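You operate a simulated robot arm through the tools that you are given. There is no shell and no other tool. Be economical: measure what you need, move in short steps, check, and stop when the job is done.

You are at the controls of a simulated robot arm. One attempt, no reset.

Task
Stop the mixer, shut its outlet and switch it off.
Fine: black button first; then purple lever down, red knob pushed in, red switch off, blue valve shut, white switch off.

Only the result counts: the job must be done as asked and must still hold three seconds after the hand-in. Knocking over, shifting, dropping, spilling or breaking anything else fails it.

Robot
A 6-joint arm with a fingered hand, hanging from a carriage that runs on a rail from [-0.685, 1.537] to [0.325, -0.728] (x, y) and turns from -6.702 to 5.306 rad about z. Base frame: it is fixed where the carriage stands at the start and does not move with it; the origin is on the floor, on the carriage's upright axis, x ahead of it, y to its left, z up. Readings come in m, rad, newtons and seconds.
Its first joint turns from -2.897 to 2.897 rad. Places, roughly: black mixer button [0.8, -0.2, 1.2]; black mixer knob [0.7, 0, 1.2]; blue mixer button [0.8, -0.2, 1]; blue mixer valve [0.7, -0.1, 0.7]; cover clamp [0.6, 0.9, 1.4]; green mixer button [0.7, -0.1, 1.2]; green trap valve [1.2, -0.7, 0.8]; mixer crank [1.2, -0.5, 1]; orange mixer lever [0.6, 0, 1]; purple mixer lever [0.7, -0.4, 1]; red mixer knob [0.8, -0.4, 1.2]; red mixer switch [0.8, -0.4, 1.3]; side door latch [1, -0.5, 0.9]; white filter (8x8x14 cm) [0.8, -0.4, 0.6]; white mixer dial [0.7, -0.2, 1.3]; white mixer switch [0.9, -0.5, 1.1]. Payload 4 kg.
The TCP is the grasp point between the finger pads, 0.029 m short of the fingertips. In the tool frame z runs along the fingers and y along their closing line. Largest opening 0.1 m; the body of the gripper starts 0.034 m behind the TCP. The gripper is a hand of 5 fingers: y runs from the thumb to the fingers, the wrist lies at [-0.015, -0.114, -0.189] in the tool frame, and closing takes about 1.5 s.
Orientation is that of the tool frame in the base frame, as [roll, pitch, yaw] about the fixed x, y, z axes, in that order (R = Rz(yaw) Ry(pitch) Rx(roll)). With the fingers straight down and the wrist toward the robot, the tool's x, y and z point along [0, 1, 0], [1, 0, 0] and [0, 0, -1] of the base frame.

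Tools
- The arm moves only by the tool drive_tool. Its argument "targets" is a list of rows, each an object of numbers (a shift or turn left out is 0, a gripper value left out holds the last): "tx", "ty", "tz": the shift along the tool's x, y, z in units of 200 mm (1.0 is 200 mm); "ax", "ay", "az": the turn, a rotation vector about the tool's x, y, z in units of 60 degrees (1.0 is 60 degrees); "gripper": the closure, from 0 (fully open) to 1 (shut). In form: [{"tx": .., "ty": .., "tz": .., "ax": .., "ay": .., "az": .., "gripper": ..}, ...]. A call has 1 to 8 rows; each row is the pose to reach, as a shift and turn from the pose commanded when the call began, along the tool's axes at that moment. A call with a number of a shift or a turn outside -1 to 1 is refused whole. A row lasts 0.2 s, in which the tool goes at most 0.05 m and 0.15 rad; a call with a longer step from one row to the next is refused whole, and so is a gripper value outside its range. Where a pose cannot be reached the arm comes as near as it can. A force on the tool above 40 N (or 10 N above the force at the start of the call, whichever is more), or a blocked arm, ends the call early, and 0.2 s more pass. The fingers move at their own pace (about 0.108 m/s each) and stop on an object; they squeeze with about 32 N. The grip force told is the motor's: it shows also when the fingers shut on nothing. Time passes only in rows, and 0.2 s behind the last, so rows that repeat a pose let the fingers close. The reply holds the time, the measured pose of the TCP, the force on the tool along the base axes, the opening and the grip force, in the units named above and with some noise, with the torque about the TCP (base axes, N m) and any sound that the robot's microphone picked up, and new pictures: "show" is both (left out), scene, wrist or none.
- Cameras (640 x 400 px; columns grow to the right, rows downward): "scene" is now at [0.268, -0.0369, 1.7597]; the picture's right is [-0.48, -0.88, 0.00], its down [-0.68, 0.37, -0.63] and it looks along [0.56, -0.30, -0.77] (base axes); focal length 280 px, centre (320, 200). "wrist" rides on the gripper at [0.066, -0.086, -0.121] in the tool frame; the picture's right is [-0.76, 0.31, -0.58], its down [-0.59, -0.70, 0.40] and it looks along [-0.28, 0.64, 0.71] (tool axes); focal length 247 px, centre (320, 200). There is no depth. A picture from a camera that has moved, and an enlarged one, comes with that camera's place and axes in the base frame and with its lens.
- slide_trunk(by): slides the trunk up (or, below 0, down) by that many m; the arm and the scene camera ride with it, the base frame stays. It gives what a move gives, with no picture.
- steer(legs): drives the robot by 1 to 6 legs, each [ahead, left, turn to the left] in m, m and rad, along the robot's own axes; the way and the turn of a leg run together, so that a leg with both is an arc; at most 1.5 m and 3.142 rad a leg. The arm and the cameras ride along, it lands a little off, and it stops where it bumps. It keeps to its track: a leg is cut to what the track allows. It gives what a move gives, and a new picture of the scene camera.
- hand_shape(shape): the hand has 5 fingers and takes this shape, open, in about a second: jaw (thumb against the fingers, like two jaws); tri (thumb and two fingers); tip (a fingertip pinch); poke (one finger out to press); point (the index stretched); flat (the hand flat); cup (the hand cupped); fist (a fist). The gripper value then closes the fingers along that shape, each until it touches; the sizes above hold for jaw. It gives what a move gives, with no picture.
- aim_head(pan, tilt): turns the head with the scene camera to pan (to the left, within 2.705 rad either way) and tilt (down, from -0.506 to 1.204), counted from straight ahead of the robot. It gives what a move gives, and a new picture of the scene camera.
- inspect(camera, box): a new picture of the part [left, top, right, bottom] of that camera's present view, enlarged. No time passes.
- close_job(): hands the job in; it is judged then, once.

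Go step by step. Nothing tells you exact positions but the pictures and the camera data: compare them with the known pose of the tool, close in by small moves and look again before you grip or let go. The budget is 120 turns and 260 pictures, counting those below and the enlarged ones. Unless the task says otherwise, let go and move clear before handing in.

The tools are called after ">>>" as a command line: name --argument value ..., lists and objects as JSON in quotes. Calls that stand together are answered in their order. drive_tool: Moves the arm, as the interface text tells. Its arguments: {"type":"object","properties":{"targets":{"type":"array","items":{"type":"object","properties":{"tx":{"type":"number"},"ty":{"type":"number"},"tz":{"type":"number"},"ax":{"type":"number"},"ay":{"type":"number"},"az":{"type":"number"},"gripper":{"type":"number"}}}},"show":{"type":"string","enum":["both","scene","wrist","none"]}},"required":["targets"]} The other tools are called the same way: slide_trunk (by) slides the trunk up or down; hand_shape (shape) gives the hand a shape; steer (legs) drives the base; aim_head (pan, tilt) turns the head that bears the scene camera; inspect (camera, box) takes an enlarged picture of a part of a camera's view; close_job () hands the job in.

At the start:

```text
clock: 0.0
position: [0.6375, -0.1802, 1.4785]
orientation: [-3.141, 0.0, 1.573]
wrist_force: [-0.2, -0.7, -0.2]
ft_torque: [0.01, 0.02, -0.02]
gripper_width: 0.0997
grip_force: 0.1
shape: jaw
trunk travel left (down, up): [-0.475, 0.125]
robot x, y, heading: [-0.0006, -0.0006, 0.003]
head pan, tilt: [-0.497, 0.885]
```

scene: 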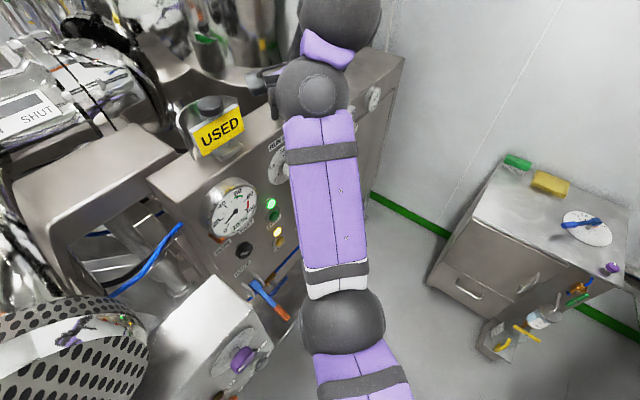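
wrist: 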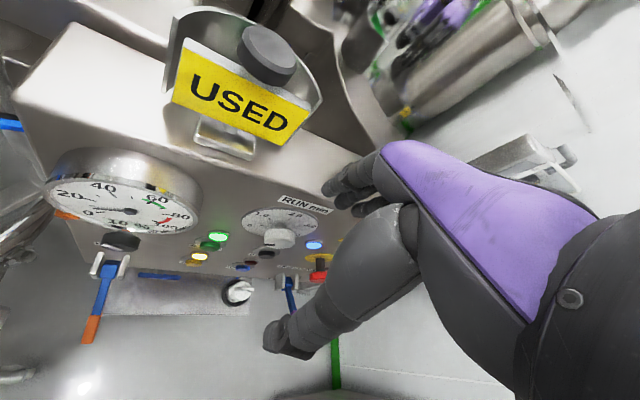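

The arm is in front of the mixer's panel, seen from above. I'll enlarge both views to pick out the controls.

>>> inspect --camera "wrist" --box '[40, 140, 360, 340]'

>>> inspect --camera "scene" --box '[160, 60, 420, 330]'

>>> aim_head --pan -0.3 --tilt 0.6

```text
2.00 times, centred on (200, 240) of wrist
camera zoom: at [0.5522, -0.1156, 1.5989], right [0.31, -0.76, 0.58], down [-0.7, -0.59, -0.4], along [0.64, -0.28, -0.71], focal length 494 px, centre (560, 120)
```

zoom: 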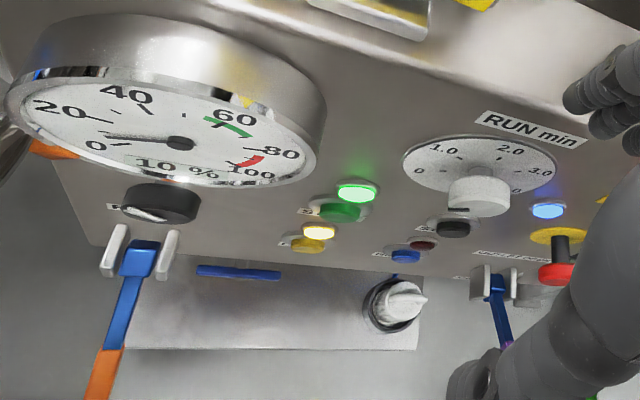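

```text
1.48 times, centred on (290, 195) of scene
camera zoom: at [0.268, -0.0369, 1.7597], right [-0.48, -0.88, 0.0], down [-0.68, 0.37, -0.63], along [0.56, -0.3, -0.77], focal length 415 px, centre (364, 207)
```

zoom: 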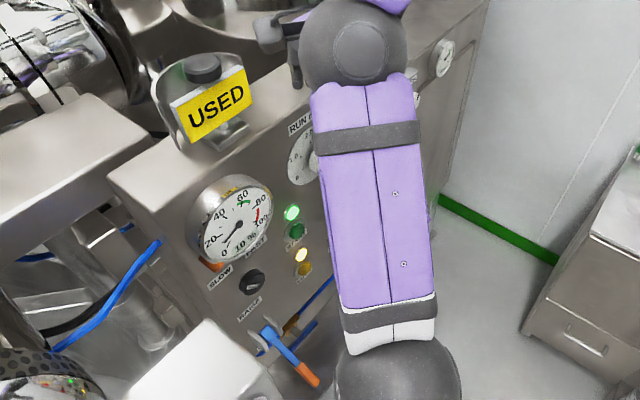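

```text
clock: 0.8
position: [0.6393, -0.1816, 1.4775]
orientation: [3.141, 0.0, 1.571]
wrist_force: [0.4, 0.4, 0.9]
ft_torque: [0.0, -0.01, 0.0]
gripper_width: 0.0999
grip_force: 0.1
shape: jaw
trunk travel left (down, up): [-0.475, 0.125]
robot x, y, heading: [0.0002, -0.0002, -0.001]
head pan, tilt: [-0.3, 0.6]
camera scene: at [0.2853, -0.0266, 1.7832], right [-0.3, -0.96, 0.0], down [-0.54, 0.17, -0.82], along [0.79, -0.24, -0.57], focal length 280 px, centre (320, 200)
```

scene: 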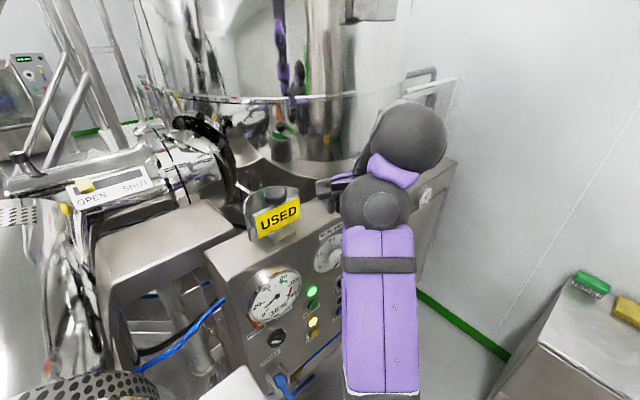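

The panel faces roughly (-0.91,-0.41). I'll pull the hand back and start tipping the fingers forward, toward the panel.

>>> drive_tool --targets '[{"ty": -0.1, "ax": -0.125}, {"ty": -0.2, "ax": -0.25}, {"ty": -0.3, "ax": -0.375}, {"ty": -0.4, "ax": -0.5}, {"ty": -0.5, "ax": -0.625}, {"ty": -0.6, "ax": -0.75}, {"ty": -0.7, "ax": -0.875}, {"ty": -0.8, "ax": -1.0}]'

```text
clock: 1.7
position: [0.572, -0.1805, 1.48]
orientation: [2.7, -0.021, 1.56]
wrist_force: [14.0, 4.9, 9.4]
ft_torque: [0.2, 2.5, -1.75]
gripper_width: 0.1
grip_force: 0.1
shape: jaw
trunk travel left (down, up): [-0.475, 0.125]
robot x, y, heading: [0.002, -0.0014, 0.001]
head pan, tilt: [-0.3, 0.6]
stopped in row 4: the force on the tool passed its limit at 131 N (the readings are from after the stop); the commanded pose is now the measured one
camera scene: at [0.2855, -0.0266, 1.7834], right [-0.3, -0.96, 0.0], down [-0.54, 0.17, -0.83], along [0.79, -0.24, -0.56], focal length 280 px, centre (320, 200)
camera wrist: at [0.4433, -0.115, 1.5535], right [0.02, -0.77, 0.64], down [-0.47, -0.57, -0.67], along [0.88, -0.28, -0.38], focal length 247 px, centre (320, 200)
```

scene: 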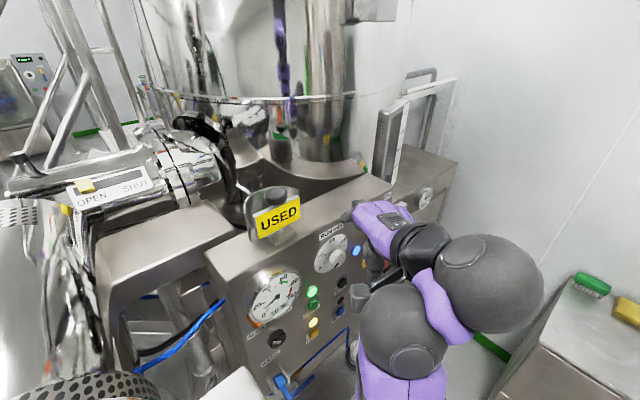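
wrist: 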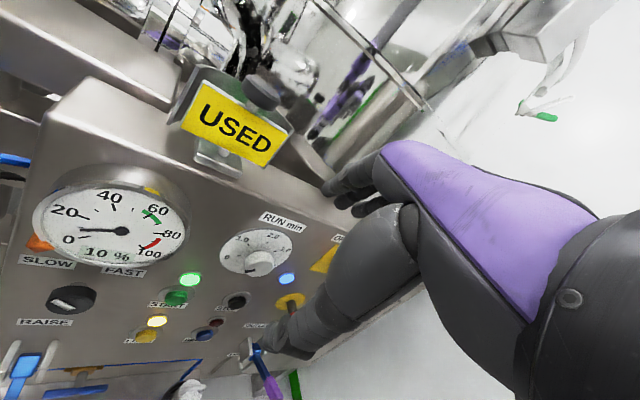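

Something on the hand touched, probably the arm folding onto itself. I'll look at the arm.

>>> aim_head --pan -0.6 --tilt 1.1

```text
clock: 2.6
position: [0.5717, -0.1805, 1.4787]
orientation: [2.702, -0.021, 1.562]
wrist_force: [24.0, 15.9, 19.1]
ft_torque: [0.05, 4.74, -3.99]
gripper_width: 0.0999
grip_force: 0.1
shape: jaw
trunk travel left (down, up): [-0.475, 0.125]
robot x, y, heading: [0.0017, 0.0013, -0.002]
head pan, tilt: [-0.6, 1.1]
camera scene: at [0.2531, -0.0361, 1.7447], right [-0.56, -0.83, 0.0], down [-0.74, 0.5, -0.45], along [0.38, -0.26, -0.89], focal length 280 px, centre (320, 200)
```

scene: 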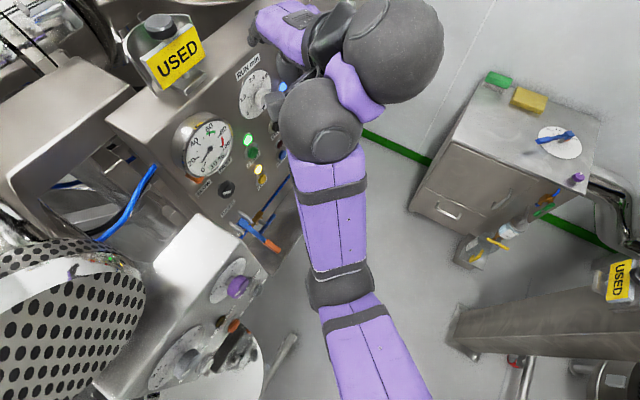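

The contact persists, most likely the forearm joint against the hand. I'll undo that move first.

>>> drive_tool --targets '[{"ty": 0.08, "tz": 0.035, "ax": 0.1}, {"ty": 0.15, "tz": 0.07, "ax": 0.2}, {"ty": 0.22, "tz": 0.1, "ax": 0.3}, {"ty": 0.3, "tz": 0.14, "ax": 0.4}]' --show "none"

>>> aim_head --pan -0.6 --tilt 0.8

```text
clock: 3.6
position: [0.6377, -0.181, 1.4772]
orientation: [3.121, -0.019, 1.562]
wrist_force: [-0.3, 0.6, -0.2]
ft_torque: [-0.01, 0.03, -0.02]
gripper_width: 0.0996
grip_force: 0.0
shape: jaw
trunk travel left (down, up): [-0.475, 0.125]
robot x, y, heading: [0.0031, 0.0004, -0.005]
head pan, tilt: [-0.6, 1.1]
```

```text
clock: 4.4
position: [0.6373, -0.1805, 1.4795]
orientation: [3.12, -0.019, 1.563]
wrist_force: [-0.1, 0.2, 0.9]
ft_torque: [0.01, 0.01, 0.02]
gripper_width: 0.0999
grip_force: 0.1
shape: jaw
trunk travel left (down, up): [-0.475, 0.125]
robot x, y, heading: [0.0026, -0.001, 0.002]
head pan, tilt: [-0.6, 0.799]
camera scene: at [0.2675, -0.0459, 1.7663], right [-0.56, -0.83, 0.0], down [-0.59, 0.41, -0.7], along [0.57, -0.39, -0.72], focal length 280 px, centre (320, 200)
```

scene: 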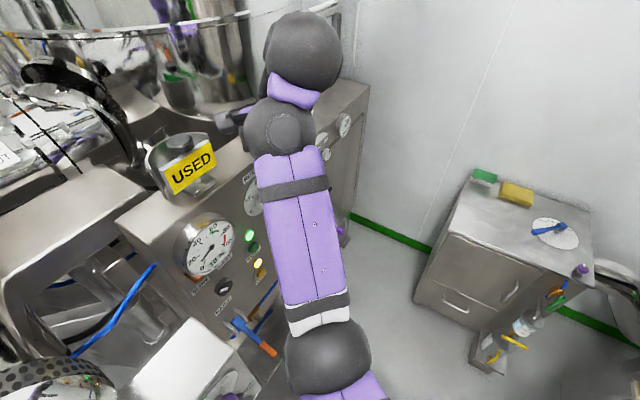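

Free again. I'll turn the carriage to the right so the hand is in open space, then reorient there.

>>> steer --legs '[[0, 0, -0.8]]'

```text
clock: 6.9
position: [0.3217, -0.5797, 1.4795]
orientation: [3.12, -0.018, 0.773]
wrist_force: [1.0, -0.2, -0.2]
ft_torque: [0.01, 0.0, 0.0]
gripper_width: 0.0999
grip_force: 0.1
shape: jaw
trunk travel left (down, up): [-0.475, 0.125]
robot x, y, heading: [0.0053, -0.0008, -0.793]
head pan, tilt: [-0.6, 0.799]
camera scene: at [0.1563, -0.2217, 1.7664], right [-0.98, -0.18, 0.0], down [-0.13, 0.71, -0.7], along [0.13, -0.69, -0.72], focal length 280 px, centre (320, 200)
```

scene: 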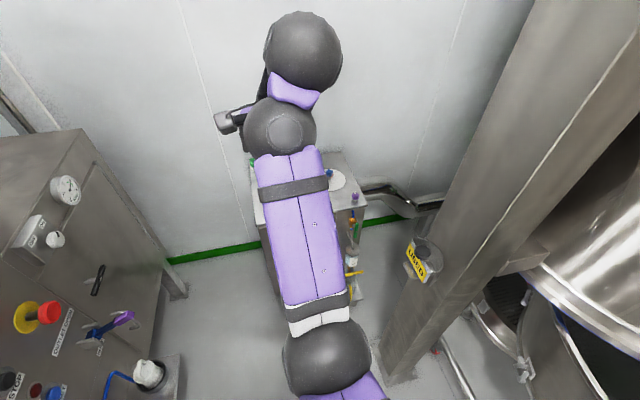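

Open space here, with the panel's right half visible at left. Tipping the fingers forward while keeping the wrist about in place.

>>> drive_tool --targets '[{"ty": 0.08, "tz": -0.06, "ax": -0.125}, {"ty": 0.16, "tz": -0.12, "ax": -0.25}, {"ty": 0.23, "tz": -0.18, "ax": -0.375}, {"ty": 0.3, "tz": -0.24, "ax": -0.5}, {"ty": 0.36, "tz": -0.3, "ax": -0.625}, {"ty": 0.42, "tz": -0.35, "ax": -0.75}, {"ty": 0.48, "tz": -0.4, "ax": -0.875}, {"ty": 0.53, "tz": -0.45, "ax": -1.0}]'

>>> inspect --camera "scene" --box '[0, 140, 220, 400]'

```text
clock: 7.5
position: [0.3421, -0.6021, 1.5043]
orientation: [2.862, -0.058, 0.741]
wrist_force: [11.3, -12.9, -0.7]
ft_torque: [1.27, 1.21, -1.07]
gripper_width: 0.0998
grip_force: 0.1
shape: jaw
out of reach, approached as far as the arm can: row 3
trunk travel left (down, up): [-0.475, 0.125]
robot x, y, heading: [0.0045, -0.0006, -0.791]
head pan, tilt: [-0.6, 0.799]
stopped in row 3: the force on the tool passed its limit at 227 N (the readings are from after the stop); the commanded pose is now the measured one
camera scene: at [0.1562, -0.2216, 1.7663], right [-0.98, -0.18, 0.0], down [-0.13, 0.71, -0.7], along [0.13, -0.69, -0.72], focal length 280 px, centre (320, 200)
camera wrist: at [0.3077, -0.477, 1.6005], right [-0.49, -0.64, 0.59], down [-0.79, 0.04, -0.61], along [0.36, -0.77, -0.53], focal length 247 px, centre (320, 200)
```

scene: 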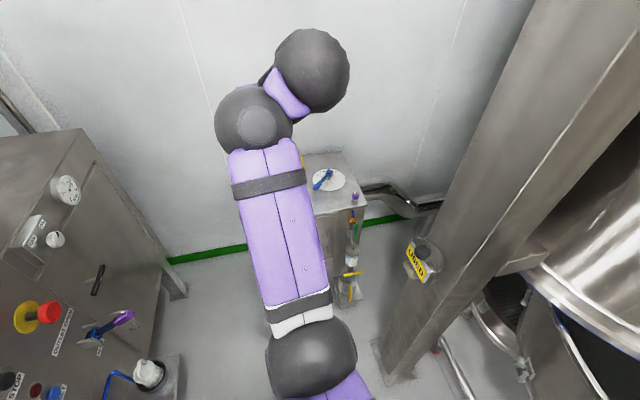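
wrist: 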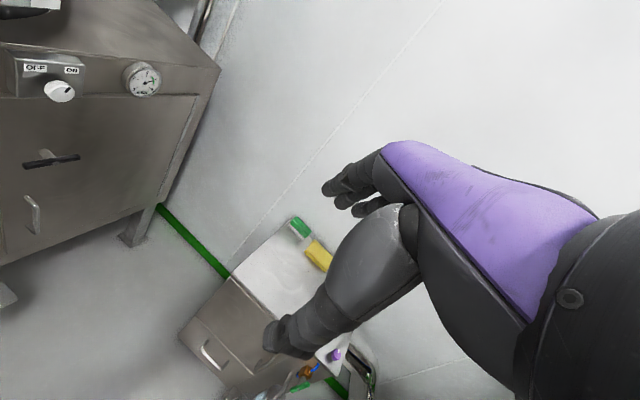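

```text
1.54 times, centred on (110, 270) of scene
camera zoom: at [0.1562, -0.2216, 1.7663], right [-0.98, -0.18, 0.0], down [-0.13, 0.71, -0.7], along [0.13, -0.69, -0.72], focal length 431 px, centre (643, 92)
```

zoom: 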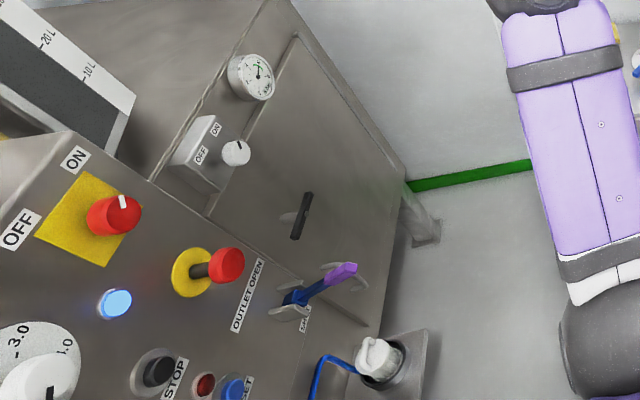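

The wrist is at a limit in this folded posture. I'll undo the tip, then lower the hand to open up the arm before trying again.

>>> drive_tool --targets '[{"ax": 0.09}, {"ax": 0.18}, {"ax": 0.27}, {"tz": 0.2, "ty": -0.05, "ax": 0.27}, {"tz": 0.4, "ty": -0.1, "ax": 0.27}, {"tz": 0.6, "ty": -0.15, "ax": 0.27}, {"tz": 0.8, "ty": -0.2, "ax": 0.27}, {"tz": 1.0, "ty": -0.25, "ax": 0.27}]'

```text
clock: 9.2
position: [0.3516, -0.6009, 1.3505]
orientation: [-3.134, -0.088, 0.694]
wrist_force: [7.8, -9.9, -6.7]
ft_torque: [0.69, 1.04, -0.74]
gripper_width: 0.1001
grip_force: 0.1
shape: jaw
out of reach, approached as far as the arm can: row 7
trunk travel left (down, up): [-0.475, 0.125]
robot x, y, heading: [0.0039, -0.0009, -0.792]
head pan, tilt: [-0.6, 0.799]
stopped in row 7: the force on the tool passed its limit at 218 N (the readings are from after the stop); the commanded pose is now the measured one
camera scene: at [0.1562, -0.2218, 1.7664], right [-0.98, -0.18, 0.0], down [-0.13, 0.71, -0.7], along [0.13, -0.69, -0.72], focal length 280 px, centre (320, 200)
camera wrist: at [0.3394, -0.5014, 1.4786], right [-0.42, -0.75, 0.51], down [-0.88, 0.19, -0.44], along [0.24, -0.63, -0.74], focal length 247 px, centre (320, 200)
```

scene: 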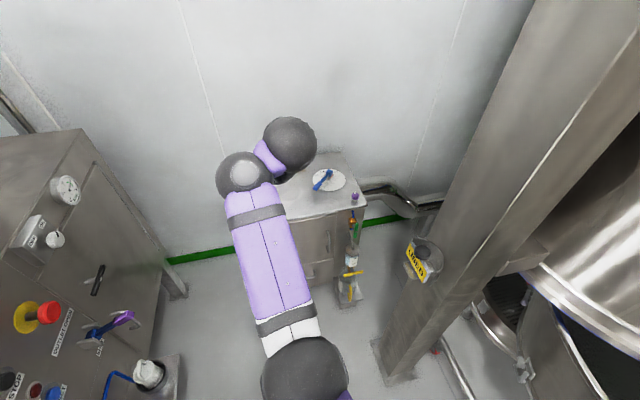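
wrist: 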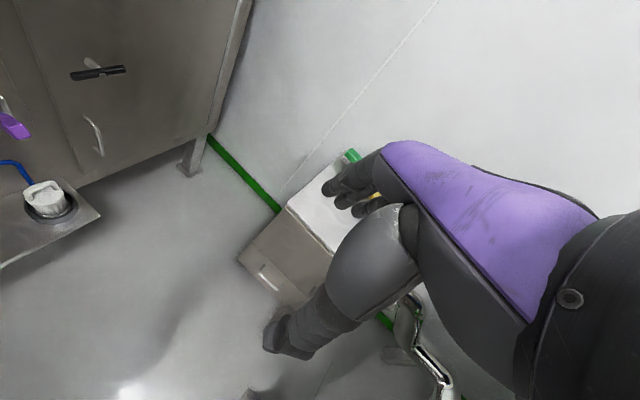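

Lowering also ended in the hand touching the forearm. I'll back off up and outward, then try tilting the fingers sideways (left) instead.

>>> drive_tool --targets '[{"tz": -0.2, "ty": 0.1}, {"tz": -0.4, "ty": 0.2}, {"tz": -0.5, "ty": 0.25, "tx": 0.1, "ay": 0.125}, {"tz": -0.55, "ty": 0.25, "tx": 0.2, "ay": 0.25}, {"tz": -0.6, "ty": 0.25, "tx": 0.3, "ay": 0.375}, {"tz": -0.65, "ty": 0.25, "tx": 0.4, "ay": 0.5}, {"tz": -0.7, "ty": 0.25, "tx": 0.5, "ay": 0.625}, {"tz": -0.75, "ty": 0.25, "tx": 0.6, "ay": 0.75}]'

```text
clock: 9.6
position: [0.3585, -0.6091, 1.3785]
orientation: [-3.131, -0.097, 0.677]
wrist_force: [6.5, -7.6, -8.5]
ft_torque: [0.32, 0.9, -0.69]
gripper_width: 0.0999
grip_force: 0.0
shape: jaw
out of reach, approached as far as the arm can: row 1
trunk travel left (down, up): [-0.475, 0.125]
robot x, y, heading: [-0.0004, -0.0029, -0.787]
head pan, tilt: [-0.6, 0.799]
stopped in row 1: the force on the tool passed its limit at 84 N (the readings are from after the stop); the commanded pose is now the measured one
camera scene: at [0.1561, -0.2213, 1.766], right [-0.98, -0.18, 0.0], down [-0.13, 0.71, -0.7], along [0.13, -0.69, -0.72], focal length 280 px, centre (320, 200)
camera wrist: at [0.3465, -0.5099, 1.5069], right [-0.43, -0.75, 0.5], down [-0.87, 0.21, -0.44], along [0.23, -0.63, -0.74], focal length 247 px, centre (320, 200)
```

scene: 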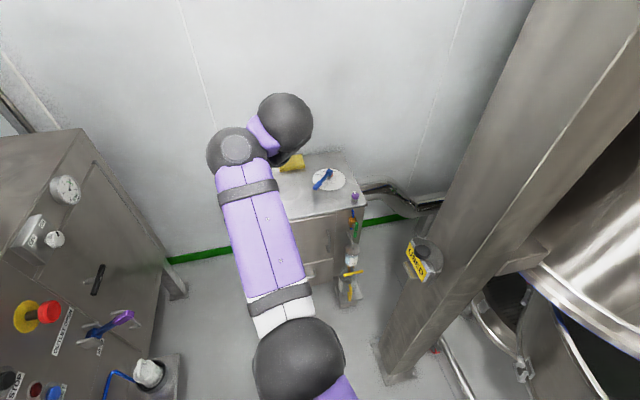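
wrist: 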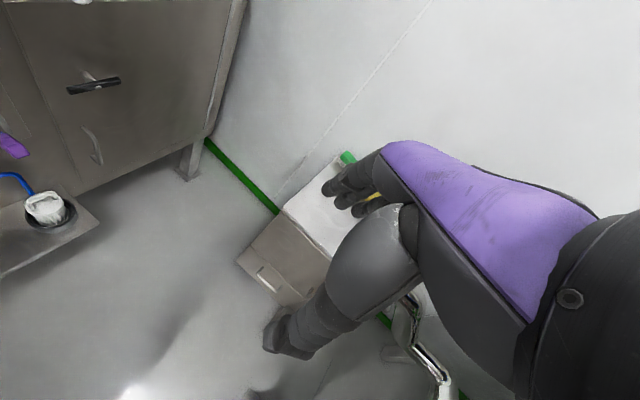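

Still lightly in contact. I'll move the hand along the push direction (outward) to come free.

>>> drive_tool --targets '[{"ty": 0.1, "tz": 0.05}, {"ty": 0.2, "tz": 0.1}, {"ty": 0.35, "tz": 0.1}, {"ty": 0.5, "tz": 0.1}]'

```text
clock: 10.6
position: [0.3575, -0.6091, 1.3812]
orientation: [-3.131, -0.097, 0.677]
wrist_force: [17.9, -11.8, -6.1]
ft_torque: [0.98, 2.4, -1.73]
gripper_width: 0.0999
grip_force: 0.1
shape: jaw
out of reach, approached as far as the arm can: row 1, 2, 3, 4
trunk travel left (down, up): [-0.475, 0.125]
robot x, y, heading: [0.0015, 0.0015, -0.788]
head pan, tilt: [-0.6, 0.799]
camera scene: at [0.1563, -0.2217, 1.7664], right [-0.98, -0.18, 0.0], down [-0.13, 0.71, -0.7], along [0.13, -0.69, -0.72], focal length 280 px, centre (320, 200)
camera wrist: at [0.3468, -0.5104, 1.5088], right [-0.43, -0.75, 0.5], down [-0.87, 0.21, -0.45], along [0.23, -0.63, -0.74], focal length 247 px, centre (320, 200)
```

scene: 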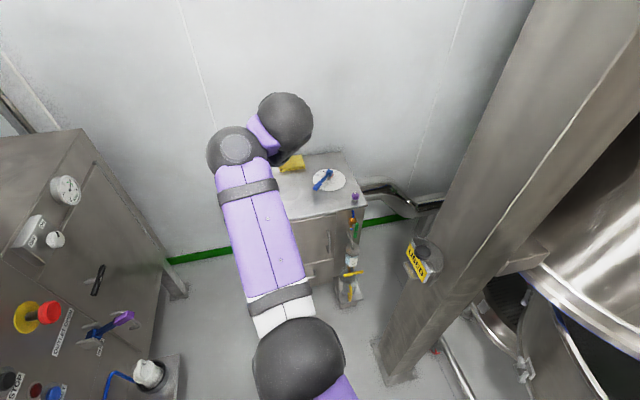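
wrist: 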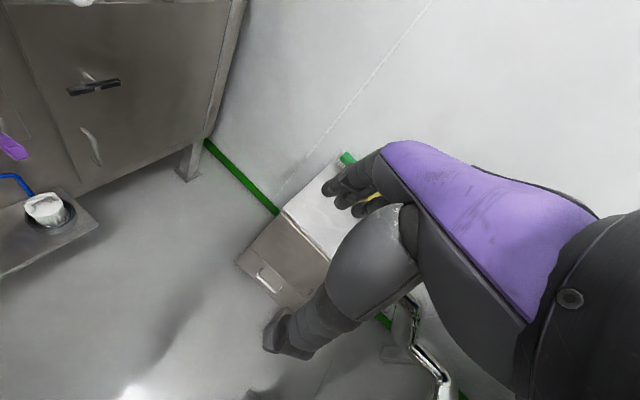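

The IK is stuck against a limit. Trying a yaw of the hand to release it.

>>> drive_tool --targets '[{"az": 0.1}, {"az": 0.2}, {"az": 0.3}]' --show "scene"

>>> drive_tool --targets '[{"az": -0.1}, {"az": -0.2}, {"az": -0.3}]' --show "scene"

```text
clock: 10.8
position: [0.3584, -0.6115, 1.3807]
orientation: [-3.131, -0.104, 0.654]
wrist_force: [3.3, -3.1, -3.1]
ft_torque: [0.23, 0.35, -0.26]
gripper_width: 0.0995
grip_force: 0.0
shape: jaw
trunk travel left (down, up): [-0.475, 0.125]
robot x, y, heading: [0.0004, -0.0008, -0.794]
head pan, tilt: [-0.6, 0.799]
stopped in row 1: the force on the tool passed its limit at 98 N (the readings are from after the stop); the commanded pose is now the measured one
camera scene: at [0.1562, -0.2217, 1.7663], right [-0.98, -0.18, 0.0], down [-0.13, 0.71, -0.7], along [0.13, -0.69, -0.72], focal length 280 px, centre (320, 200)
```

scene: 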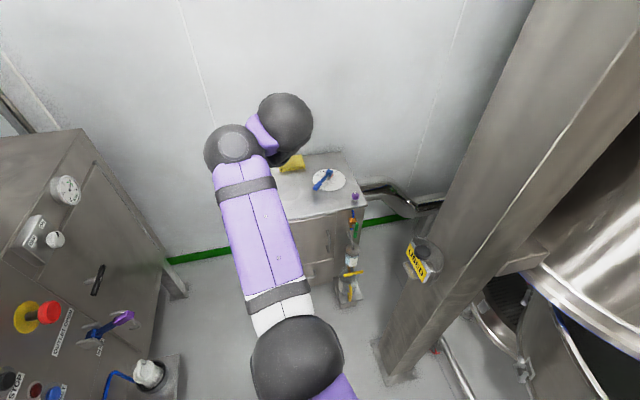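

```text
clock: 11.1
position: [0.357, -0.6107, 1.3791]
orientation: [-3.129, -0.118, 0.636]
wrist_force: [18.1, -17.1, -10.4]
ft_torque: [1.35, 2.52, -1.77]
gripper_width: 0.0999
grip_force: 0.1
shape: jaw
out of reach, approached as far as the arm can: row 1
trunk travel left (down, up): [-0.475, 0.125]
robot x, y, heading: [-0.0001, 0.0001, -0.791]
head pan, tilt: [-0.6, 0.799]
stopped in row 1: the force on the tool passed its limit at 152 N (the readings are from after the stop); the commanded pose is now the measured one
camera scene: at [0.1563, -0.2217, 1.7664], right [-0.98, -0.18, 0.0], down [-0.13, 0.71, -0.7], along [0.13, -0.69, -0.72], focal length 280 px, centre (320, 200)
```

scene: 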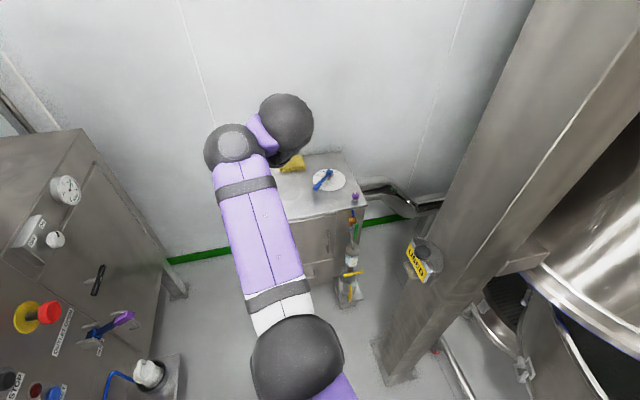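

Turning the hand right relieves the contact; continuing that way.

>>> drive_tool --targets '[{"az": 0.05}, {"az": 0.1}, {"az": 0.15}, {"az": 0.25}, {"az": 0.35}, {"az": 0.45}, {"az": 0.55}]'

```text
clock: 11.3
position: [0.3578, -0.6104, 1.3794]
orientation: [-3.128, -0.124, 0.623]
wrist_force: [4.0, -5.3, -6.1]
ft_torque: [0.13, 0.43, -0.3]
gripper_width: 0.0998
grip_force: 0.0
shape: jaw
trunk travel left (down, up): [-0.475, 0.125]
robot x, y, heading: [-0.0002, 0.0016, -0.787]
head pan, tilt: [-0.6, 0.799]
stopped in row 1: the force on the tool passed its limit at 62 N (the readings are from after the stop); the commanded pose is now the measured one
camera scene: at [0.1563, -0.2217, 1.7663], right [-0.98, -0.18, 0.0], down [-0.13, 0.71, -0.7], along [0.13, -0.69, -0.72], focal length 280 px, centre (320, 200)
camera wrist: at [0.3492, -0.5128, 1.5089], right [-0.48, -0.74, 0.47], down [-0.85, 0.26, -0.46], along [0.21, -0.62, -0.75], focal length 247 px, centre (320, 200)
```

scene: 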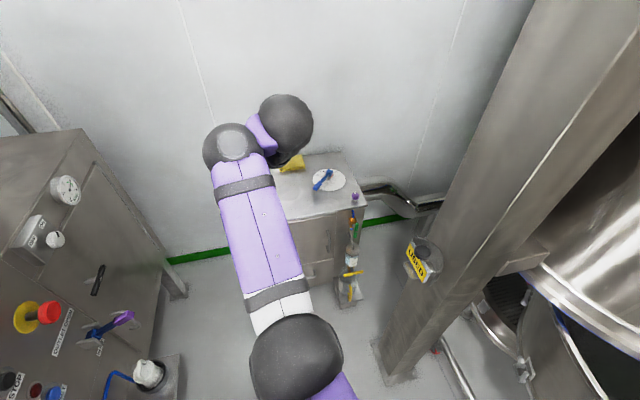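
wrist: 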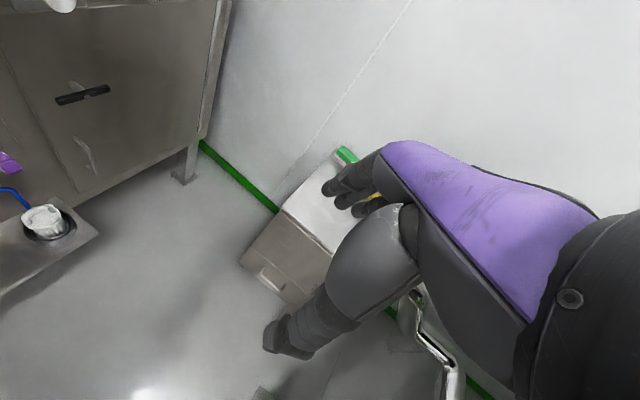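

The drift shows the hand yielding toward fingers-left (ay+). I'll follow that.

>>> drive_tool --targets '[{"ay": 0.06}, {"ay": 0.12}, {"ay": 0.18}, {"ay": 0.25}, {"ay": 0.35}, {"ay": 0.45}]' --show "scene"

>>> drive_tool --targets '[{"ax": 0.06}, {"ax": 0.12}, {"ax": 0.18}, {"ax": 0.25}, {"ax": 0.35}, {"ax": 0.45}]' --show "scene"

```text
clock: 11.6
position: [0.3558, -0.6102, 1.3786]
orientation: [-3.13, -0.135, 0.61]
wrist_force: [13.8, -13.3, -6.8]
ft_torque: [1.24, 1.97, -1.37]
gripper_width: 0.1
grip_force: 0.1
shape: jaw
out of reach, approached as far as the arm can: row 1
trunk travel left (down, up): [-0.475, 0.125]
robot x, y, heading: [0.0008, 0.0029, -0.786]
head pan, tilt: [-0.6, 0.799]
stopped in row 1: the force on the tool passed its limit at 83 N (the readings are from after the stop); the commanded pose is now the measured one
camera scene: at [0.1564, -0.2217, 1.7664], right [-0.98, -0.18, 0.0], down [-0.13, 0.71, -0.7], along [0.13, -0.69, -0.72], focal length 280 px, centre (320, 200)
```

scene: 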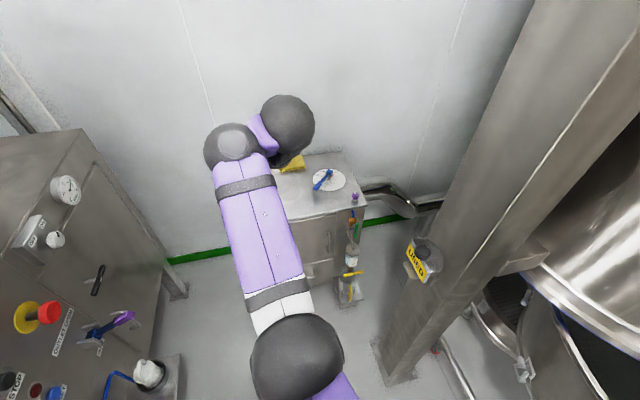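

```text
clock: 11.9
position: [0.3555, -0.6104, 1.379]
orientation: [-3.116, -0.141, 0.598]
wrist_force: [9.8, -9.9, -7.0]
ft_torque: [0.74, 1.4, -0.96]
gripper_width: 0.0999
grip_force: 0.0
shape: jaw
trunk travel left (down, up): [-0.475, 0.125]
robot x, y, heading: [0.0009, 0.0043, -0.794]
head pan, tilt: [-0.6, 0.799]
stopped in row 1: the force on the tool passed its limit at 62 N (the readings are from after the stop); the commanded pose is now the measured one
camera scene: at [0.1563, -0.2216, 1.7663], right [-0.98, -0.18, 0.0], down [-0.13, 0.71, -0.7], along [0.13, -0.69, -0.72], focal length 280 px, centre (320, 200)
```

scene: 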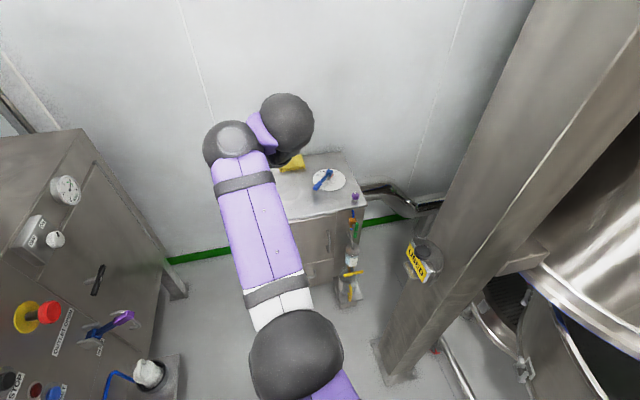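

I'll command a return toward the known-free posture from before (same relative pose to the robot), which reverses the path that caused contact.

>>> drive_tool --targets '[{"tz": -0.12, "ty": -0.05, "az": -0.05, "ay": -0.03, "ax": -0.01}, {"tz": -0.25, "ty": -0.11, "az": -0.1, "ay": -0.06, "ax": -0.02}, {"tz": -0.38, "ty": -0.17, "az": -0.14, "ay": -0.09, "ax": -0.03}, {"tz": -0.5, "ty": -0.22, "az": -0.167, "ay": -0.117, "ax": -0.045}]' --show "scene"

>>> drive_tool --targets '[{"tz": -0.12, "ty": -0.05, "az": -0.05, "ay": -0.03, "ax": -0.01}, {"tz": -0.25, "ty": -0.11, "az": -0.1, "ay": -0.06, "ax": -0.02}]' --show "none"

```text
clock: 12.2
position: [0.3561, -0.6102, 1.3782]
orientation: [-3.109, -0.151, 0.58]
wrist_force: [8.5, -11.3, -15.9]
ft_torque: [0.2, 1.1, -0.76]
gripper_width: 0.1
grip_force: 0.0
shape: jaw
out of reach, approached as far as the arm can: row 1
trunk travel left (down, up): [-0.475, 0.125]
robot x, y, heading: [-0.0007, -0.002, -0.788]
head pan, tilt: [-0.6, 0.799]
stopped in row 1: the force on the tool passed its limit at 164 N (the readings are from after the stop); the commanded pose is now the measured one
camera scene: at [0.1563, -0.2216, 1.7663], right [-0.98, -0.18, 0.0], down [-0.13, 0.71, -0.7], along [0.13, -0.69, -0.72], focal length 280 px, centre (320, 200)
```

scene: 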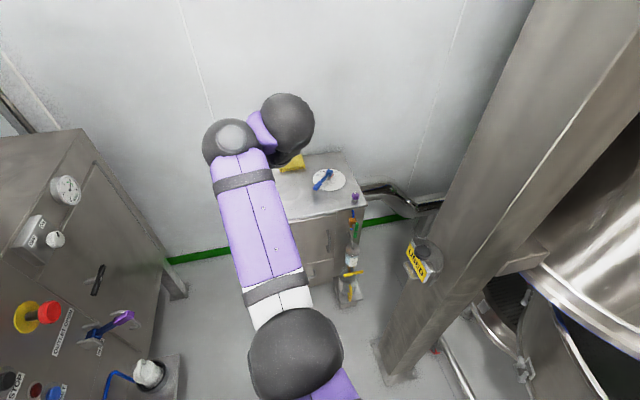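

```text
clock: 12.4
position: [0.3542, -0.6116, 1.3803]
orientation: [-3.107, -0.164, 0.555]
wrist_force: [13.3, -15.5, -17.1]
ft_torque: [0.4, 1.55, -1.15]
gripper_width: 0.1
grip_force: 0.1
shape: jaw
out of reach, approached as far as the arm can: row 1
trunk travel left (down, up): [-0.475, 0.125]
robot x, y, heading: [0.0033, -0.0009, -0.791]
head pan, tilt: [-0.6, 0.799]
stopped in row 1: the force on the tool passed its limit at 178 N (the readings are from after the stop); the commanded pose is now the measured one
```

I'll probe single small moves in several directions to find which one frees the hand.

>>> drive_tool --targets '[{"tz": 0.1}]' --show "none"

>>> drive_tool --targets '[{"tx": -0.1}]' --show "none"

>>> drive_tool --targets '[{"tx": 0.1}]' --show "none"

>>> drive_tool --targets '[{"ax": -0.1}]' --show "none"

>>> drive_tool --targets '[{"ay": -0.1}]' --show "none"

>>> drive_tool --targets '[{"az": 0.1}]' --show "none"

```text
clock: 12.8
position: [0.3588, -0.6067, 1.3606]
orientation: [-3.109, -0.164, 0.556]
wrist_force: [0.0, 0.3, 0.2]
ft_torque: [0.01, 0.06, 0.0]
gripper_width: 0.1
grip_force: 0.1
shape: jaw
trunk travel left (down, up): [-0.475, 0.125]
robot x, y, heading: [0.003, -0.0002, -0.788]
head pan, tilt: [-0.6, 0.799]
```

```text
clock: 13.2
position: [0.3409, -0.6119, 1.3565]
orientation: [-3.106, -0.166, 0.555]
wrist_force: [0.1, 0.1, -0.1]
ft_torque: [0.0, 0.02, 0.01]
gripper_width: 0.0999
grip_force: 0.0
shape: jaw
out of reach, approached as far as the arm can: row 1
trunk travel left (down, up): [-0.475, 0.125]
robot x, y, heading: [-0.0002, 0.0005, -0.792]
head pan, tilt: [-0.6, 0.799]
```

```text
clock: 13.6
position: [0.3555, -0.6019, 1.359]
orientation: [-3.105, -0.166, 0.555]
wrist_force: [-0.5, 0.2, 0.0]
ft_torque: [0.04, -0.04, 0.01]
gripper_width: 0.0999
grip_force: 0.0
shape: jaw
trunk travel left (down, up): [-0.475, 0.125]
robot x, y, heading: [-0.0006, 0.0016, -0.793]
head pan, tilt: [-0.6, 0.799]
```

```text
clock: 14.0
position: [0.3567, -0.5993, 1.3601]
orientation: [3.072, -0.165, 0.556]
wrist_force: [0.3, 0.1, -1.0]
ft_torque: [-0.01, -0.02, -0.03]
gripper_width: 0.0997
grip_force: 0.0
shape: jaw
out of reach, approached as far as the arm can: row 1
trunk travel left (down, up): [-0.475, 0.125]
robot x, y, heading: [0.0066, 0.0026, -0.786]
head pan, tilt: [-0.6, 0.799]
```

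```text
clock: 14.4
position: [0.3581, -0.6021, 1.3586]
orientation: [3.072, -0.061, 0.549]
wrist_force: [-1.2, 0.2, 0.0]
ft_torque: [-0.04, -0.04, 0.0]
gripper_width: 0.1
grip_force: 0.0
shape: jaw
out of reach, approached as far as the arm can: row 1
trunk travel left (down, up): [-0.475, 0.125]
robot x, y, heading: [-0.0004, -0.0001, -0.786]
head pan, tilt: [-0.6, 0.799]
```

```text
clock: 14.8
position: [0.3614, -0.6069, 1.3554]
orientation: [3.078, -0.069, 0.444]
wrist_force: [-0.9, 0.4, -0.1]
ft_torque: [0.0, -0.03, 0.02]
gripper_width: 0.1
grip_force: 0.1
shape: jaw
out of reach, approached as far as the arm can: row 1
trunk travel left (down, up): [-0.475, 0.125]
robot x, y, heading: [0.0013, 0.0015, -0.794]
head pan, tilt: [-0.6, 0.799]
```

Free now. Let me look again and continue with small probes.

>>> drive_tool --targets '[{"az": 0.1}, {"az": 0.2}, {"az": 0.3}]' --show "scene"

>>> drive_tool --targets '[{"tz": 0.1}, {"tz": 0.2}, {"tz": 0.3}]' --show "scene"

```text
clock: 15.6
position: [0.3667, -0.6212, 1.3508]
orientation: [3.103, -0.083, 0.129]
wrist_force: [-0.6, -0.8, -0.2]
ft_torque: [0.0, -0.01, 0.04]
gripper_width: 0.0998
grip_force: 0.0
shape: jaw
out of reach, approached as far as the arm can: row 1, 2, 3
trunk travel left (down, up): [-0.475, 0.125]
robot x, y, heading: [0.0009, 0.0046, -0.789]
head pan, tilt: [-0.6, 0.799]
camera scene: at [0.1563, -0.2217, 1.7664], right [-0.98, -0.18, 0.0], down [-0.13, 0.71, -0.7], along [0.13, -0.69, -0.72], focal length 280 px, centre (320, 200)
```

scene: 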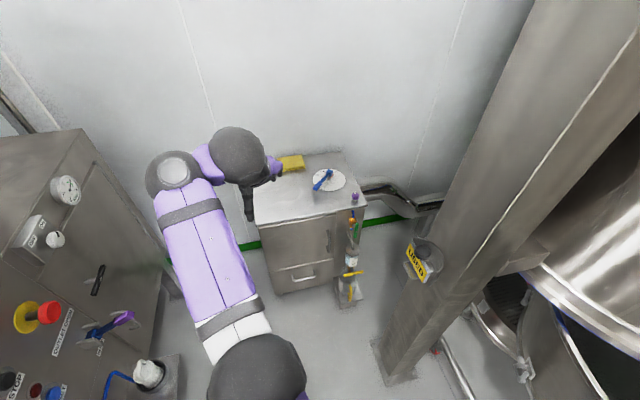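

```text
clock: 16.4
position: [0.3741, -0.6221, 1.2917]
orientation: [3.103, -0.083, 0.129]
wrist_force: [0.8, 0.1, 0.4]
ft_torque: [0.02, -0.01, 0.0]
gripper_width: 0.1002
grip_force: 0.0
shape: jaw
trunk travel left (down, up): [-0.475, 0.125]
robot x, y, heading: [-0.0006, 0.0012, -0.792]
head pan, tilt: [-0.6, 0.799]
camera scene: at [0.1564, -0.2217, 1.7664], right [-0.98, -0.18, 0.0], down [-0.13, 0.71, -0.7], along [0.13, -0.69, -0.72], focal length 280 px, centre (320, 200)
```

scene: 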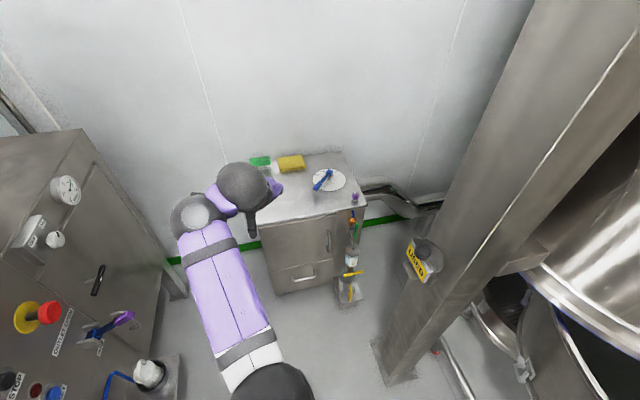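

The arm is unfolded now and tool x points roughly at the panel. Tilting the fingers toward tool x (ay+) should aim them at the panel.

>>> drive_tool --targets '[{"ay": 0.12}, {"ay": 0.24}, {"ay": 0.36}, {"ay": 0.48}, {"ay": 0.6}]'

```text
clock: 17.6
position: [0.3736, -0.6215, 1.2898]
orientation: [3.089, -0.713, 0.161]
wrist_force: [1.0, 0.7, 0.1]
ft_torque: [0.02, 0.05, -0.05]
gripper_width: 0.1
grip_force: 0.0
shape: jaw
out of reach, approached as far as the arm can: row 2, 3, 4
trunk travel left (down, up): [-0.475, 0.125]
robot x, y, heading: [0.0003, -0.0004, -0.79]
head pan, tilt: [-0.6, 0.799]
camera scene: at [0.1566, -0.2215, 1.7664], right [-0.98, -0.18, 0.0], down [-0.13, 0.71, -0.7], along [0.13, -0.69, -0.72], focal length 280 px, centre (320, 200)
camera wrist: at [0.3324, -0.5351, 1.4206], right [-0.9, -0.43, -0.05], down [-0.27, 0.65, -0.71], along [0.34, -0.63, -0.7], focal length 247 px, centre (320, 200)
```

scene: 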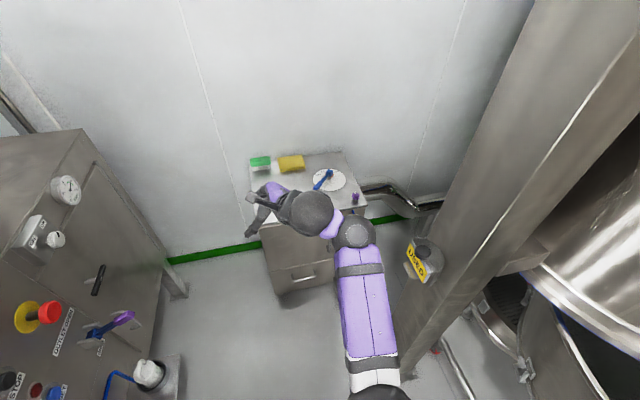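
wrist: 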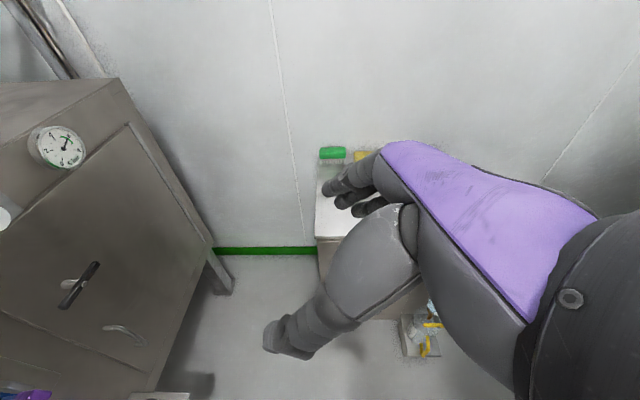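

Excellent, the arm flipped to a comfortable posture. Continue to level the fingers.

>>> drive_tool --targets '[{"ay": 0.12}, {"ay": 0.24}, {"ay": 0.36}, {"ay": 0.48}, {"ay": 0.6}, {"ay": 0.72}, {"ay": 0.8}]'

```text
clock: 19.2
position: [0.3734, -0.6224, 1.2921]
orientation: [2.057, -1.527, 1.211]
wrist_force: [-0.5, -0.3, 0.3]
ft_torque: [-0.04, -0.01, -0.02]
gripper_width: 0.0999
grip_force: 0.1
shape: jaw
trunk travel left (down, up): [-0.475, 0.125]
robot x, y, heading: [-0.001, -0.0013, -0.79]
head pan, tilt: [-0.6, 0.799]
camera scene: at [0.1563, -0.2217, 1.7664], right [-0.98, -0.18, 0.0], down [-0.13, 0.71, -0.7], along [0.13, -0.69, -0.72], focal length 280 px, centre (320, 200)
camera wrist: at [0.2439, -0.5497, 1.356], right [-0.54, -0.41, -0.73], down [0.3, 0.72, -0.62], along [0.78, -0.56, -0.27], focal length 247 px, centre (320, 200)
```

scene: 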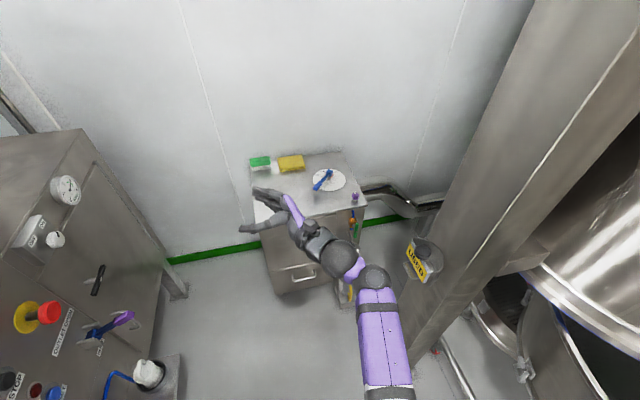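
wrist: 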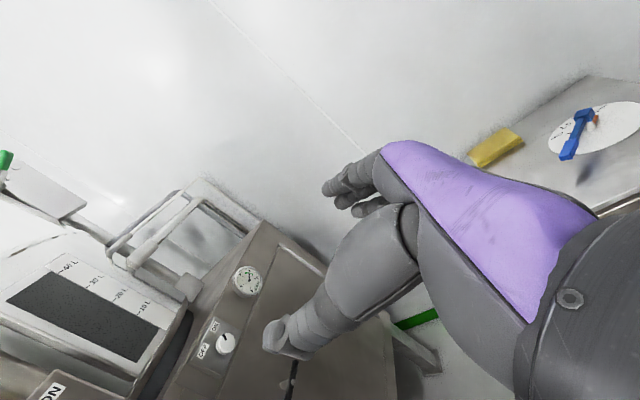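

Fingers are level and nearly toward the panel. Next: poke shape, yaw alignment, and a proper look at the panel with the head.

>>> hand_shape --shape "poke"

>>> drive_tool --targets '[{"ax": 0.14}, {"ax": 0.28}, {"ax": 0.28}]' --show "wrist"

>>> aim_head --pan 0.4 --tilt 0.65

```text
clock: 20.1
position: [0.3734, -0.6223, 1.2915]
orientation: [2.063, -1.526, 1.206]
wrist_force: [0.2, 0.4, -0.4]
ft_torque: [-0.01, -0.01, 0.01]
gripper_width: 0.0002
grip_force: 0.1
shape: poke
trunk travel left (down, up): [-0.475, 0.125]
robot x, y, heading: [-0.0006, 0.0002, -0.788]
head pan, tilt: [-0.6, 0.799]
```

```text
clock: 20.9
position: [0.3735, -0.6184, 1.2957]
orientation: [2.295, -1.525, 1.266]
wrist_force: [0.1, 0.0, 0.7]
ft_torque: [-0.02, 0.0, 0.0]
gripper_width: 0.0001
grip_force: 0.0
shape: poke
out of reach, approached as far as the arm can: row 2, 3
trunk travel left (down, up): [-0.475, 0.125]
robot x, y, heading: [0.0007, -0.0019, -0.785]
head pan, tilt: [-0.6, 0.799]
camera wrist: at [0.2293, -0.5863, 1.3619], right [-0.41, -0.55, -0.73], down [0.07, 0.78, -0.62], along [0.91, -0.31, -0.28], focal length 247 px, centre (320, 200)
```

wrist: 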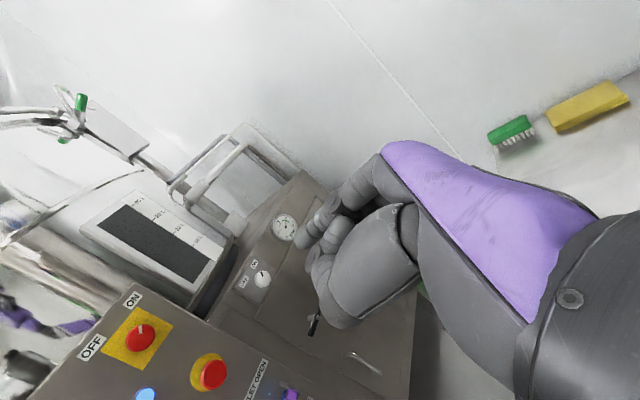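

```text
clock: 22.2
position: [0.3735, -0.6176, 1.294]
orientation: [2.353, -1.528, 1.205]
wrist_force: [-0.2, 0.7, -0.6]
ft_torque: [0.02, 0.03, -0.01]
gripper_width: 0.0001
grip_force: 0.0
shape: poke
trunk travel left (down, up): [-0.475, 0.125]
robot x, y, heading: [0.0015, -0.0001, -0.793]
head pan, tilt: [0.4, 0.649]
camera scene: at [0.2221, -0.1754, 1.779], right [-0.38, -0.92, 0.0], down [-0.56, 0.23, -0.8], along [0.74, -0.3, -0.6], focal length 280 px, centre (320, 200)
```

scene: 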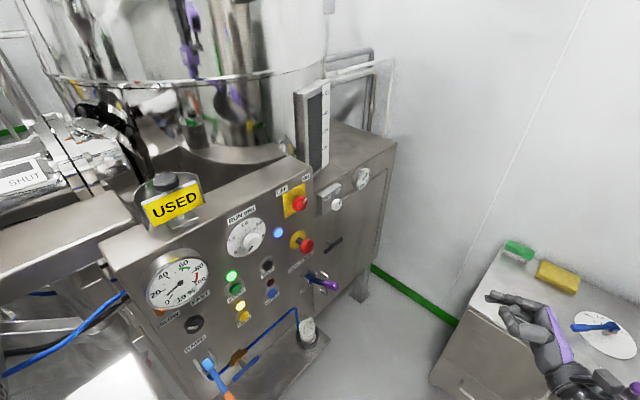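

Good overview. Enlarging to get accurate pixel positions for triangulation.

>>> inspect --camera "scene" --box '[150, 160, 390, 310]'

>>> inspect --camera "scene" --box '[150, 270, 358, 400]'

>>> inspect --camera "wrist" --box '[60, 200, 380, 400]'

```text
2.67 times, centred on (270, 235) of scene
camera zoom: at [0.2221, -0.1754, 1.779], right [-0.38, -0.92, 0.0], down [-0.56, 0.23, -0.8], along [0.74, -0.3, -0.6], focal length 747 px, centre (453, 107)
```

zoom: 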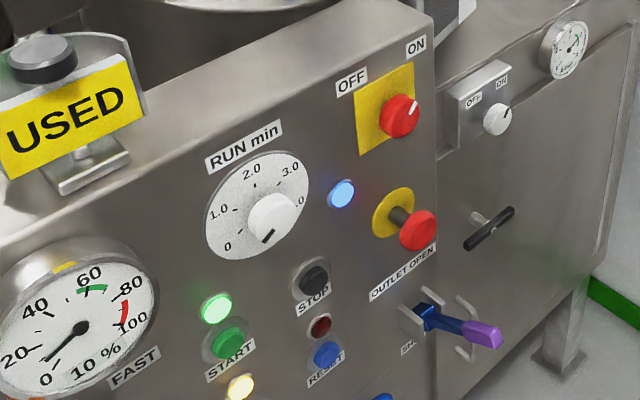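

```text
3.08 times, centred on (254, 335) of scene
camera zoom: at [0.2221, -0.1754, 1.779], right [-0.38, -0.92, 0.0], down [-0.56, 0.23, -0.8], along [0.74, -0.3, -0.6], focal length 862 px, centre (523, -215)
```

zoom: 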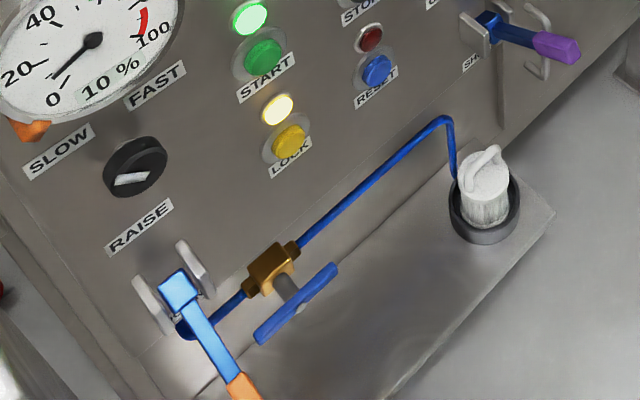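

```text
2.00 times, centred on (220, 300) of wrist
camera zoom: at [0.2293, -0.5859, 1.3604], right [-0.41, -0.54, -0.73], down [0.07, 0.78, -0.62], along [0.91, -0.31, -0.29], focal length 494 px, centre (520, 0)
```

zoom: 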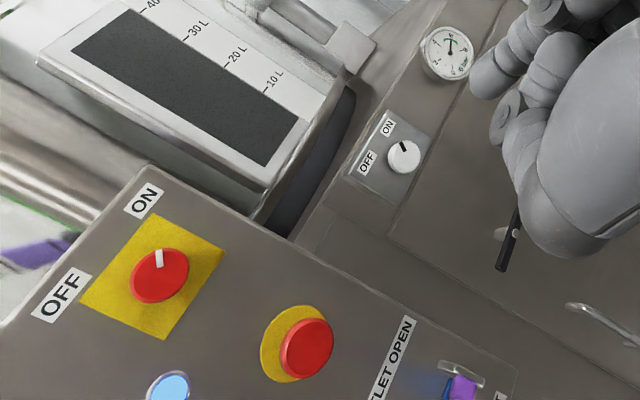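

I have triangulated: red switch ≈(0.794,-0.354,1.314), red knob cap ≈(0.771,-0.360,1.168), STOP ≈(0.758,-0.239,1.160), purple lever tip ≈(0.707,-0.413,1.03), white switch ≈(0.946,-0.541,1.147). Checking the poke finger's shape.

>>> inspect --camera "scene" --box '[460, 260, 620, 360]'

>>> steer --legs '[[-0.05, 0.12, 0.35]]'

```text
4.00 times, centred on (540, 310) of scene
camera zoom: at [0.2221, -0.1754, 1.779], right [-0.38, -0.92, 0.0], down [-0.56, 0.23, -0.8], along [0.74, -0.3, -0.6], focal length 1120 px, centre (-560, -240)
```

zoom: 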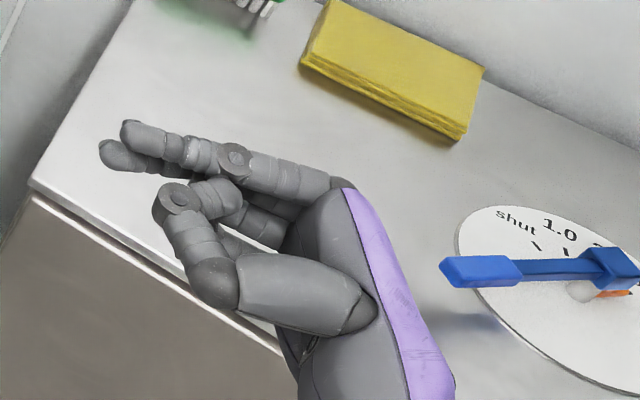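

```text
clock: 23.7
position: [0.524, -0.3528, 1.2943]
orientation: [2.383, -1.528, 1.535]
wrist_force: [-0.7, 0.5, -0.4]
ft_torque: [0.01, -0.01, 0.01]
gripper_width: 0.0
grip_force: 0.0
shape: poke
trunk travel left (down, up): [-0.475, 0.125]
robot x, y, heading: [-0.0437, 0.0949, -0.431]
head pan, tilt: [0.4, 0.649]
cut short: leg 1
camera scene: at [0.227, 0.0075, 1.779], right [-0.03, -1.0, 0.0], down [-0.6, 0.02, -0.8], along [0.8, -0.03, -0.6], focal length 280 px, centre (320, 200)
```

scene: 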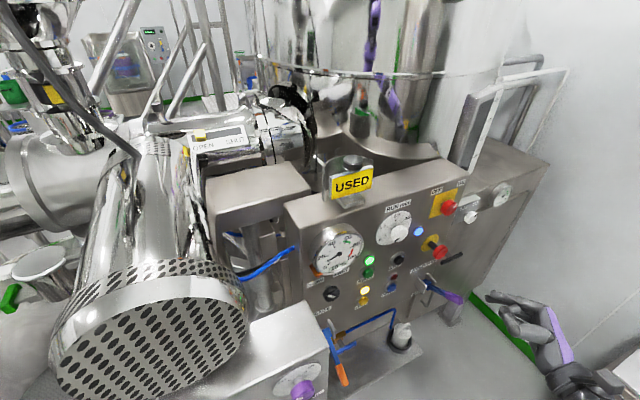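

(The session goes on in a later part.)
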